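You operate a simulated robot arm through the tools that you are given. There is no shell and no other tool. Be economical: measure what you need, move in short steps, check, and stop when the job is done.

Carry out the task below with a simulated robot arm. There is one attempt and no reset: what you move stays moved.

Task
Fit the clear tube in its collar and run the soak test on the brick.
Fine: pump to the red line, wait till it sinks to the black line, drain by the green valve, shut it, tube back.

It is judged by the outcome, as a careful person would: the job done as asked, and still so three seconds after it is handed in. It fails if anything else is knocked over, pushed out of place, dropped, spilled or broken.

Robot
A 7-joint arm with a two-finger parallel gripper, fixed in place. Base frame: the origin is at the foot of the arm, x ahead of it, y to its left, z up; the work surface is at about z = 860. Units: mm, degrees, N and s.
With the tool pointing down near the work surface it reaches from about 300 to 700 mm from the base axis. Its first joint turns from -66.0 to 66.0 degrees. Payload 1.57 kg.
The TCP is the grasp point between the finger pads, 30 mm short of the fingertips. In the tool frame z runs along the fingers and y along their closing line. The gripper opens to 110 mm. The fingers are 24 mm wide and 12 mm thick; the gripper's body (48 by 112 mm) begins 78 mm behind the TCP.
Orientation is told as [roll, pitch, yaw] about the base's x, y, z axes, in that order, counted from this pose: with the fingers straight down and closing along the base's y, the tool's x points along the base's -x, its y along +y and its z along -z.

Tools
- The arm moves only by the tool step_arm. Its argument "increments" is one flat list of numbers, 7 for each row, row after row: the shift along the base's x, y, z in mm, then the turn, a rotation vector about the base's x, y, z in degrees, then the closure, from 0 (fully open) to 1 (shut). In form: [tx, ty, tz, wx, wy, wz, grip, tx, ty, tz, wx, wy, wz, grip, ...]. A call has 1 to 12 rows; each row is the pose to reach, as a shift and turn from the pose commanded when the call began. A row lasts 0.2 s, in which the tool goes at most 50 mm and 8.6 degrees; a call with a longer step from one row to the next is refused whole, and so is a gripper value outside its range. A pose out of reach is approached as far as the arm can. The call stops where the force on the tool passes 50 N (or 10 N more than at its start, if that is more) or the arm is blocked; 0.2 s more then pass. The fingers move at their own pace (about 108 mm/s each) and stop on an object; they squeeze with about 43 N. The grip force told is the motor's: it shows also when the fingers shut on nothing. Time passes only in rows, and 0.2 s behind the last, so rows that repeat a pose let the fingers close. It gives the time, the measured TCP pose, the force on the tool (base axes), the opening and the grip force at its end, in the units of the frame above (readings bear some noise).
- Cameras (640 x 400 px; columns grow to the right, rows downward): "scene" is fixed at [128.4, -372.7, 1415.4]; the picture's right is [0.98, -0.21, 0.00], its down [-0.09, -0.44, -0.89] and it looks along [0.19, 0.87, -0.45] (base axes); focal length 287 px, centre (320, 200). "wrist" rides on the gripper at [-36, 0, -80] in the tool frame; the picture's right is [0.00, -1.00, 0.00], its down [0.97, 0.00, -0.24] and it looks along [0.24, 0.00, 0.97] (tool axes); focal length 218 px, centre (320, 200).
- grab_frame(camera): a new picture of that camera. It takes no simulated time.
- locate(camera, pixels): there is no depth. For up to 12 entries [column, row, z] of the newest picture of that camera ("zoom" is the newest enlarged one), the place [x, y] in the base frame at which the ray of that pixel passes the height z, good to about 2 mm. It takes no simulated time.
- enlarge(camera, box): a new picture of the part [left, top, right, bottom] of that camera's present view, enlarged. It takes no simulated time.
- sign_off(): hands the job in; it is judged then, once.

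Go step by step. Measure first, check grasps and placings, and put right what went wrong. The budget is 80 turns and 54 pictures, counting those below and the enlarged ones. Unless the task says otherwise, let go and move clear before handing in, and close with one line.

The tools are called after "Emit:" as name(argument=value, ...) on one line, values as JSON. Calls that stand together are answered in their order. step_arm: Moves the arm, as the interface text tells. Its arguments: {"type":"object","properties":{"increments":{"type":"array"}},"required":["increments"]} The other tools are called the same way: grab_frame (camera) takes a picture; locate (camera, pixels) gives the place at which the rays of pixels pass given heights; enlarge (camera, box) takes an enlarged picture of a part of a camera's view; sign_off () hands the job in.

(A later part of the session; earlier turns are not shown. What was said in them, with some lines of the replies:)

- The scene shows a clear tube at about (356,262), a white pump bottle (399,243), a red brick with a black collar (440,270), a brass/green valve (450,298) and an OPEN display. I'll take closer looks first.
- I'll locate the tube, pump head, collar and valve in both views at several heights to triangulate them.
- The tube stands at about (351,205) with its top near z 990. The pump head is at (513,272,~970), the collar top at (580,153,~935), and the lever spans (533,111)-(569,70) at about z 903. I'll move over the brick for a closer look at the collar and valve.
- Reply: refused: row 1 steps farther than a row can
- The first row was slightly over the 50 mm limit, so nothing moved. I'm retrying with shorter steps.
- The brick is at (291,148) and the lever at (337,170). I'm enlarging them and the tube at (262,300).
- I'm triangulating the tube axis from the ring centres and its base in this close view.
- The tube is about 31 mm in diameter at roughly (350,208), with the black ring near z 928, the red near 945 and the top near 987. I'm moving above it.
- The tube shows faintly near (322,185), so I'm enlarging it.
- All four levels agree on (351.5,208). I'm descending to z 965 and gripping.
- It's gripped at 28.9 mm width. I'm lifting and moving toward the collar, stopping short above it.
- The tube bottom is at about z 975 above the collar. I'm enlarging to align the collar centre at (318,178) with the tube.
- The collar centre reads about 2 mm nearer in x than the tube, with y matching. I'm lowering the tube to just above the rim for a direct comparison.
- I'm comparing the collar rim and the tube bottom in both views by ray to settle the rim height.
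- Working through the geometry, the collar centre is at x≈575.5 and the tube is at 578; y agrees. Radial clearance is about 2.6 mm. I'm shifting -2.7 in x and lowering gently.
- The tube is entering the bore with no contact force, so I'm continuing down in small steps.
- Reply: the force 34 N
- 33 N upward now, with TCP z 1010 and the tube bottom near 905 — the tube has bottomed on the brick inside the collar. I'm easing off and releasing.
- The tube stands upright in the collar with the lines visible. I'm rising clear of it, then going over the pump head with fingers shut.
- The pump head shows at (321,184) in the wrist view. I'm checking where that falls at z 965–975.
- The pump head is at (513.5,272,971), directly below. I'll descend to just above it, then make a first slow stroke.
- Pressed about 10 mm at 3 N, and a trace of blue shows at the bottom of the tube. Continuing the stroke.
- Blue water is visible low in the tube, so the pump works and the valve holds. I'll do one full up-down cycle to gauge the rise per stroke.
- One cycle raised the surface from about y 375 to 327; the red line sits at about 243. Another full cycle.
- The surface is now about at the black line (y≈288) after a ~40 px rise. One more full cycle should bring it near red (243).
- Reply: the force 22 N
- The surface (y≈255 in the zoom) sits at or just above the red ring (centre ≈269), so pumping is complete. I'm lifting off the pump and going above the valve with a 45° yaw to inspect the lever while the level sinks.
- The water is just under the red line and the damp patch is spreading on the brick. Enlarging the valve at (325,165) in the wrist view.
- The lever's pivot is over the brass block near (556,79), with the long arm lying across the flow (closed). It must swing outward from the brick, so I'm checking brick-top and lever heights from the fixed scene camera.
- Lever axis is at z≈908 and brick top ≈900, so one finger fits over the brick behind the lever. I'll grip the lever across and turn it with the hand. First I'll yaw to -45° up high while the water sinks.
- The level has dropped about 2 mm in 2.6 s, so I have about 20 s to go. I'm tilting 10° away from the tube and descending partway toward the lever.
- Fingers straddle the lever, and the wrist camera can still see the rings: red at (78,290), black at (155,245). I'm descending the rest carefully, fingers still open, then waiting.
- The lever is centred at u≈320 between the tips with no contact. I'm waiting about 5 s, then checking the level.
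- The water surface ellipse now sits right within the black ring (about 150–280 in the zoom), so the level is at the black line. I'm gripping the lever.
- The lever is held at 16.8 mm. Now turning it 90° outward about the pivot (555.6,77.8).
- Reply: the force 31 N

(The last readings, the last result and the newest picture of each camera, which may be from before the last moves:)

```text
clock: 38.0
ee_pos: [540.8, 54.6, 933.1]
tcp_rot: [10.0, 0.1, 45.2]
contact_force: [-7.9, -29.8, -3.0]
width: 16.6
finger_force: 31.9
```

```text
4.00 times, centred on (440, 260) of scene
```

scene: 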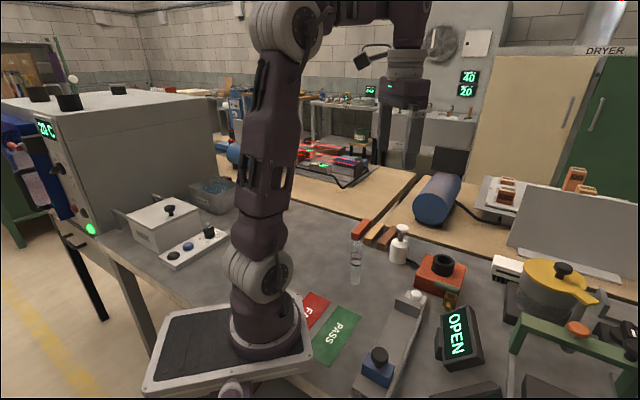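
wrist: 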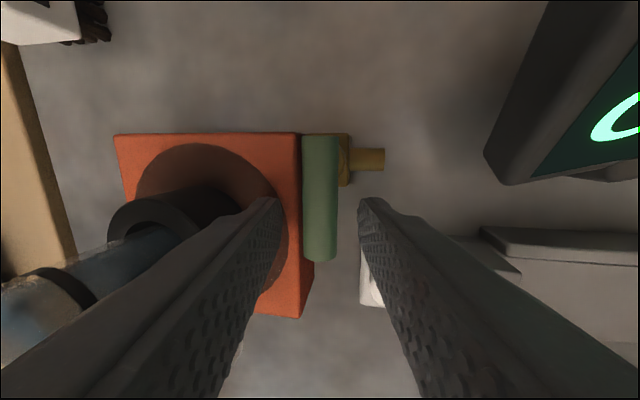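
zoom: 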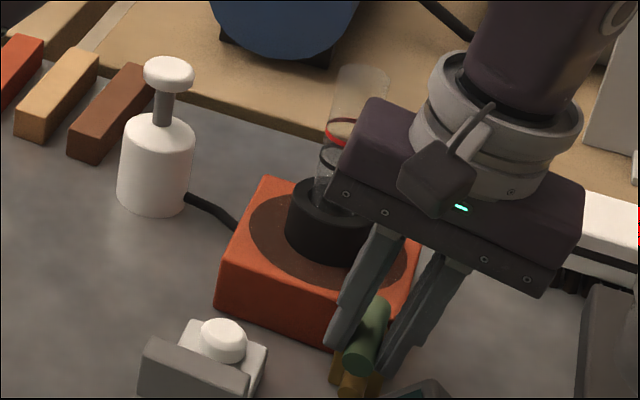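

The lever is now in line with the spout, with 30 N at its stop, and the tube already looks clear above the collar. I'll ease back slightly, let it drain, and check.

Emit:
step_arm(increments=[0, 2, 0, 0, 0, -2, 0.95, 0, 2, 0, 0, 0, -2, 0.95, 0, 2, 0, 0, 0, -2, 0.95, 0, 2, 0, 0, 0, -2, 0.95, 0, 2, 0, 0, 0, -2, 0.95, 0, 2, 0, 0, 0, -2, 0.95, 0, 2, 0, 0, 0, -2, 0.95, 0, 2, 0, 0, 0, -2, 0.95, 0, 2, 0, 0, 0, -2, 0.95, 0, 2, 0, 0, 0, -2, 0.95])

Emit:
grab_frame(camera="wrist")

Emit:
enlarge(camera="scene", box=[410, 222, 460, 280])

```text
clock: 40.2
ee_pos: [541.6, 56.0, 933.0]
tcp_rot: [10.0, 0.1, 42.9]
contact_force: [-4.3, -30.3, -18.9]
width: 16.9
finger_force: 32.0
```

```text
14 pictures are left
```

wrist: 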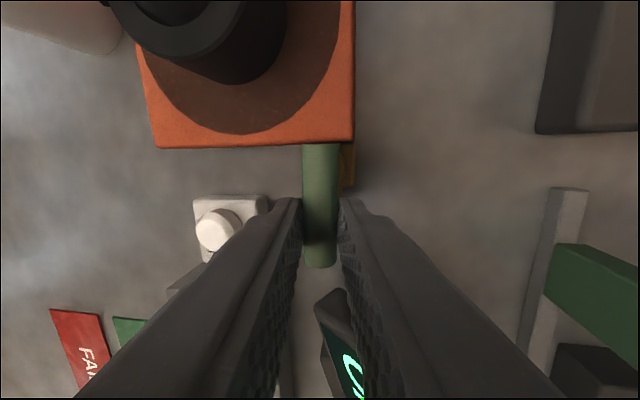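

```text
6.90 times, centred on (435, 251) of scene
```

zoom: 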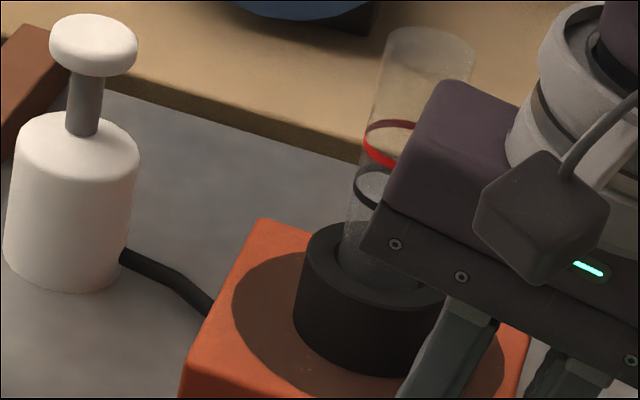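

The tube shows no blue now — it has drained. I'll give it two more seconds with the load eased, then shut the valve.

Emit:
step_arm(increments=[0, -3, 0, 0, 0, 0, 0.95, 0, -3, 0, 0, 0, 0, 0.95, 0, -3, 0, 0, 0, 0, 0.95, 0, -3, 0, 0, 0, 0, 0.95, 0, -3, 0, 0, 0, 0, 0.95, 0, -3, 0, 0, 0, 0, 0.95, 0, -3, 0, 0, 0, 0, 0.95, 0, -3, 0, 0, 0, 0, 0.95])

```text
clock: 42.0
ee_pos: [540.9, 57.5, 933.1]
tcp_rot: [10.0, -0.1, 43.1]
contact_force: [4.8, 5.0, -27.4]
width: 16.6
finger_force: 31.5
```

Lateral load has eased. Turning the lever back 88–89° to shut.

Emit:
step_arm(increments=[-3.5, 4, 0, 0, 0, -8, 0.95, -5.9, 6.8, 0, 0, 0, -16, 0.95, -7.8, 9.9, 0, 0, 0, -24, 0.95, -9.4, 13.2, 0, 0, 0, -32, 0.95, -10.4, 16.7, 0, 0, 0, -40, 0.95, -10.9, 20.4, 0, 0, 0, -48, 0.95, -11, 24, 0, 0, 0, -56, 0.95, -10.5, 27.7, 0, 0, 0, -64, 0.95, -9.5, 31.2, 0, 0, 0, -72, 0.95, -8, 34.6, 0, 0, 0, -80, 0.95, -6.1, 37.7, 0, 0, 0, -88, 0.95, -5.8, 38.1, 0, 0, 0, -89, 0.95])

Emit:
grab_frame(camera="wrist")

```text
clock: 44.6
ee_pos: [534.1, 92.6, 931.3]
tcp_rot: [10.0, 0.0, -46.0]
contact_force: [10.1, -22.0, 15.3]
width: 16.8
finger_force: 32.0
```

```text
12 pictures are left
```

wrist: 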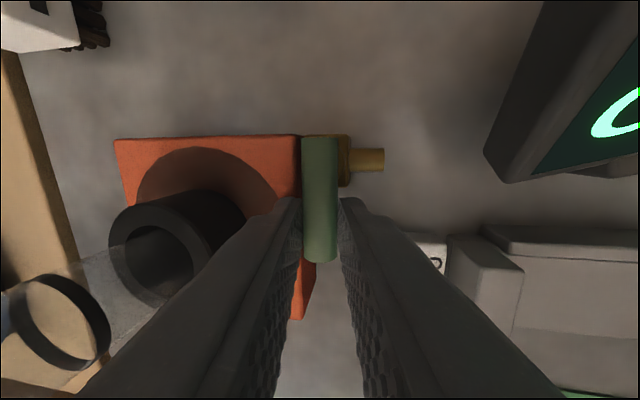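

The lever is back across the flow (shut) at (320,200), and the tube is empty. I'm releasing the lever, rising, levelling the tool and returning yaw to 0.

Emit:
step_arm(increments=[0, 0, 0, 0, 0, 0, 0.8, 0, 0, 0, 0, 0, 0, 0.65, 0, 0, 0, 0, 0, 0, 0.65, 0, 0, 25, 0, 0, 0, 0.65, 0, 0, 65, 0, 0, 0, 0.65, 0, 0, 110, 0, 0, 0, 0.65, 0, 0, 150, 0, 0, 0, 0.65, 0, 0, 172, -4, 4, 0, 0.65, 0, 0, 172, -7.07, 7.07, 0, 0.65, 0, 0, 172, -7.07, 7.07, 0, 0.65])

Emit:
step_arm(increments=[0, 0, 0, 0, 0, 8, 0.5, 0, 0, 0, 0, 0, 16, 0.3, 0, 0, 0, 0, 0, 24, 0.15, 10, 15, 0, 0, 0, 32, 0.15, 25, 35, 0, 0, 0, 40, 0.15, 40.2, 58.6, 0, 0, 0, 46, 0.15, 40.2, 58.6, 0, 0, 0, 46, 0.15])

Emit:
enlarge(camera="scene", box=[390, 210, 490, 310])

Emit:
grab_frame(camera="wrist")

```text
clock: 46.8
ee_pos: [535.5, 93.6, 1104.9]
tcp_rot: [0.0, -0.2, -46.0]
contact_force: [-0.1, 0.3, -0.2]
width: 38.2
finger_force: 0.0
```

```text
clock: 48.4
ee_pos: [574.9, 153.1, 1104.8]
tcp_rot: [-0.1, -0.2, 0.1]
contact_force: [-0.9, -0.3, 0.1]
width: 93.6
finger_force: 0.1
```

```text
4.00 times, centred on (440, 260) of scene
```

zoom: 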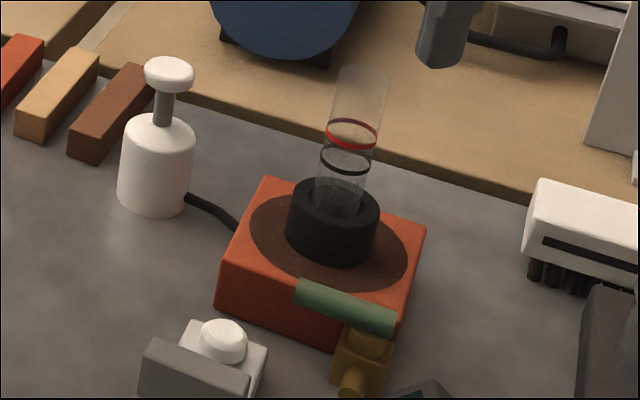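

```text
10 pictures are left
```

wrist: 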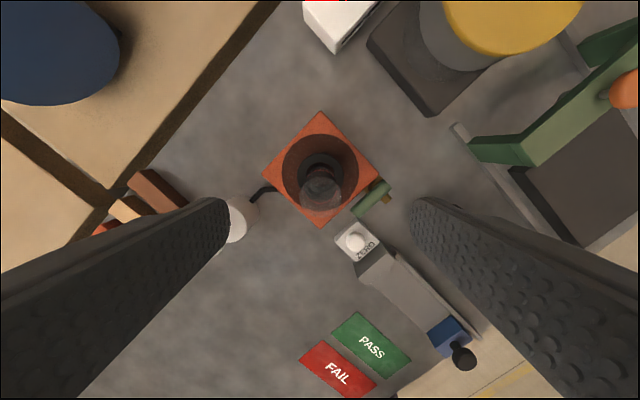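

Tube empty, lever shut, brick undisturbed. I'm descending over the tube, gripping and lifting straight out.

Emit:
step_arm(increments=[0, 0, -40, 0, 0, 0, 0.15, 0, 0, -75, 0, 0, 0, 0.15, 0, 0, -93, 0, 0, 0, 0.15, 0, 0, -93, 0, 0, 0, 0.8, 0, 0, -93, 0, 0, 0, 0.8, 0, 0, -93, 0, 0, 0, 0.8, 0, 0, -93, 0, 0, 0, 0.8, 0, 0, -83, 0, 0, 0, 0.8, 0, 0, -70, 0, 0, 0, 0.8, 0, 0, -50, 0, 0, 0, 0.8, 0, 0, -20, 0, 0, 0, 0.8, 0, 0, 0, 0, 0, 0, 0.8])

Emit:
enlarge(camera="scene", box=[390, 190, 500, 300])

```text
clock: 51.0
ee_pos: [574.7, 153.9, 1105.1]
tcp_rot: [0.0, -0.1, 0.0]
contact_force: [-1.1, -1.0, 0.3]
width: 28.7
finger_force: 39.0
```

```text
3.64 times, centred on (445, 245) of scene
```

zoom: 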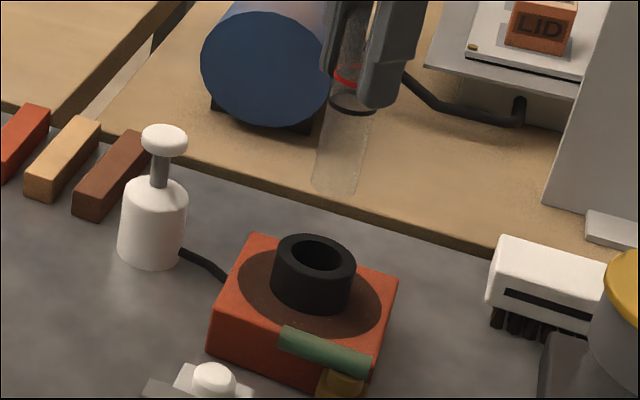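

The tube came out cleanly. I'm carrying it back to its original place (351.4,208.1) and lowering to just above the table.

Emit:
step_arm(increments=[-44.7, 11.2, 0, 0, 0, 0, 0.8, -89.4, 22.4, 0, 0, 0, 0, 0.8, -134, 33.6, 0, 0, 0, 0, 0.8, -178.7, 44.8, 0, 0, 0, 0, 0.8, -223.3, 56, 0, 0, 0, 0, 0.8, -223.3, 56, -40, 0, 0, 0, 0.8, -223.3, 56, -80, 0, 0, 0, 0.8, -223.3, 56, -110, 0, 0, 0, 0.8, -223.3, 56, -120, 0, 0, 0, 0.8, -223.3, 56, -120, 0, 0, 0, 0.8])

Emit:
enlarge(camera="scene", box=[316, 225, 396, 295])

```text
clock: 53.2
ee_pos: [351.5, 209.6, 984.9]
tcp_rot: [0.1, -0.3, 0.0]
contact_force: [0.3, -0.1, -0.3]
width: 29.0
finger_force: 38.7
```

```text
5.71 times, centred on (356, 260) of scene
```

zoom: 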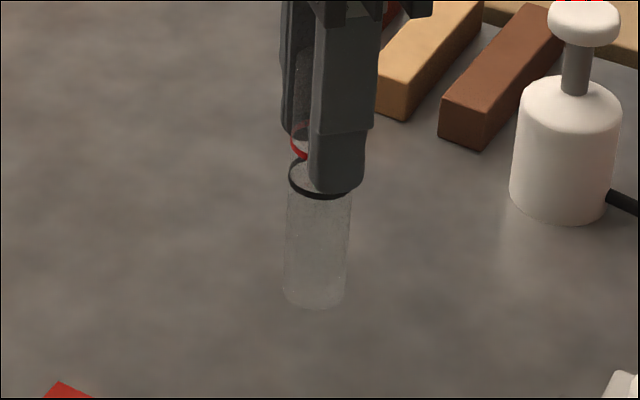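

The tube bottom is about 15 mm above its original base row (308 vs 343). I'm lowering slowly.

Emit:
step_arm(increments=[0, 0, -4, 0, 0, 0, 0.8, 0, 0, -8, 0, 0, 0, 0.8, 0, 0, -11, 0, 0, 0, 0.8, 0, 0, -12.5, 0, 0, 0, 0.8, 0, 0, -12.5, 0, 0, 0, 0.8])

```text
clock: 54.4
ee_pos: [352.3, 207.9, 972.7]
tcp_rot: [-0.1, -0.2, 0.0]
contact_force: [-0.3, 0.1, -1.1]
width: 28.9
finger_force: 38.4
```

Emit:
step_arm(increments=[0, 0, -1.5, 0, 0, 0, 0.8, 0, 0, -3, 0, 0, 0, 0.8, 0, 0, -3, 0, 0, 0, 0.8])

```text
clock: 55.2
ee_pos: [353.5, 208.8, 968.4]
tcp_rot: [-0.1, -0.2, 0.0]
contact_force: [-0.8, 0.1, -1.0]
width: 29.1
finger_force: 39.1
```

Emit:
step_arm(increments=[0, 0, -1, 0, 0, 0, 0.8, 0, 0, -2, 0, 0, 0, 0.8, 0, 0, -2, 0, 0, 0, 0.8])

```text
clock: 56.0
ee_pos: [350.9, 208.3, 967.0]
tcp_rot: [0.0, -0.2, 0.0]
contact_force: [-0.3, 1.0, -1.0]
width: 28.5
finger_force: 38.2
```

Emit:
step_arm(increments=[0, 0, -0.8, 0, 0, 0, 0.8, 0, 0, -1.6, 0, 0, 0, 0.8, 0, 0, -1.6, 0, 0, 0, 0.8])

Emit:
enlarge(camera="scene", box=[316, 225, 396, 295])

```text
clock: 56.8
ee_pos: [351.3, 208.6, 966.7]
tcp_rot: [0.1, -0.4, -0.1]
contact_force: [-2.0, -2.8, 25.8]
width: 28.8
finger_force: 38.7
```

```text
5.71 times, centred on (356, 260) of scene
```

zoom: 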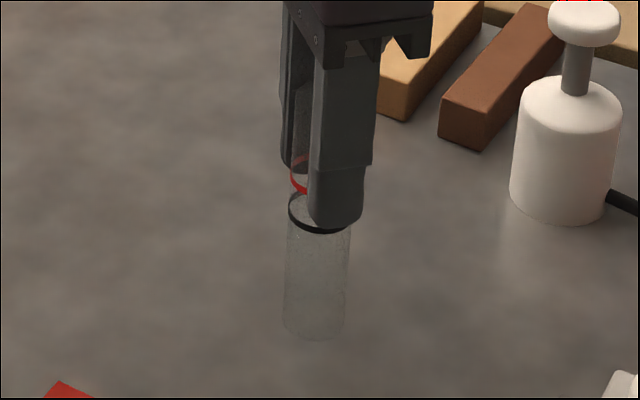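

The tube is standing on the table in its original place, with 26 N of contact and the base at row ≈340. I'm easing up 1 mm, releasing and rising clear.

Emit:
step_arm(increments=[0, 0, 1.2, 0, 0, 0, 0.8, 0, 0, 1.2, 0, 0, 0, 0.65, 0, 0, 1.2, 0, 0, 0, 0.4, 0, 0, 1.2, 0, 0, 0, 0.1, 0, 0, 1.2, 0, 0, 0, 0.1, 0, 0, 40, 0, 0, 0, 0.1, 0, 0, 85, 0, 0, 0, 0.1, 0, 0, 130, 0, 0, 0, 0.1, 0, 0, 170, 0, 0, 0, 0.1, 0, 0, 170, 0, 0, 0, 0.1])

Emit:
grab_frame(camera="scene")

Emit:
enlarge(camera="scene", box=[330, 210, 490, 310])

```text
clock: 59.0
ee_pos: [351.7, 207.5, 1137.7]
tcp_rot: [0.0, -0.2, 0.1]
contact_force: [0.5, 0.2, 0.0]
width: 99.0
finger_force: 0.1
```

```text
6 pictures are left
```

scene: 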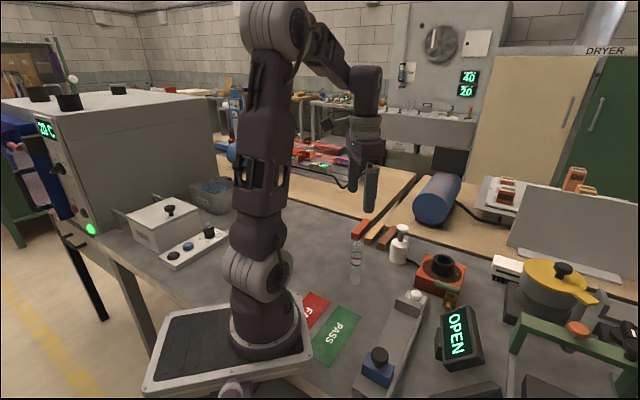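

```text
4.00 times, centred on (410, 260) of scene
```

zoom: 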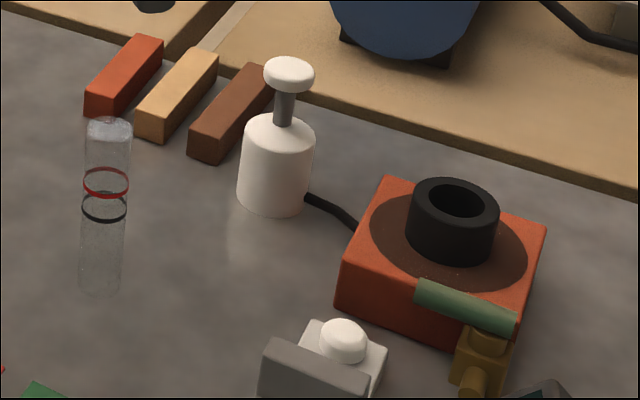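

The final picture matches the starting layout: tube upright at (100,290) in the zoom, lever shut across the flow, and pump and brick in place. The only change is the damp patch on the brick, so I'm handing in.

Emit:
sign_off()

```text
The job is handed in.
```

The soak test is done: I pumped to the red line (about 2–3 mm over at first), let it sink to the black line, drained it by the green valve, shut the valve, and stood the empty tube back in its place.
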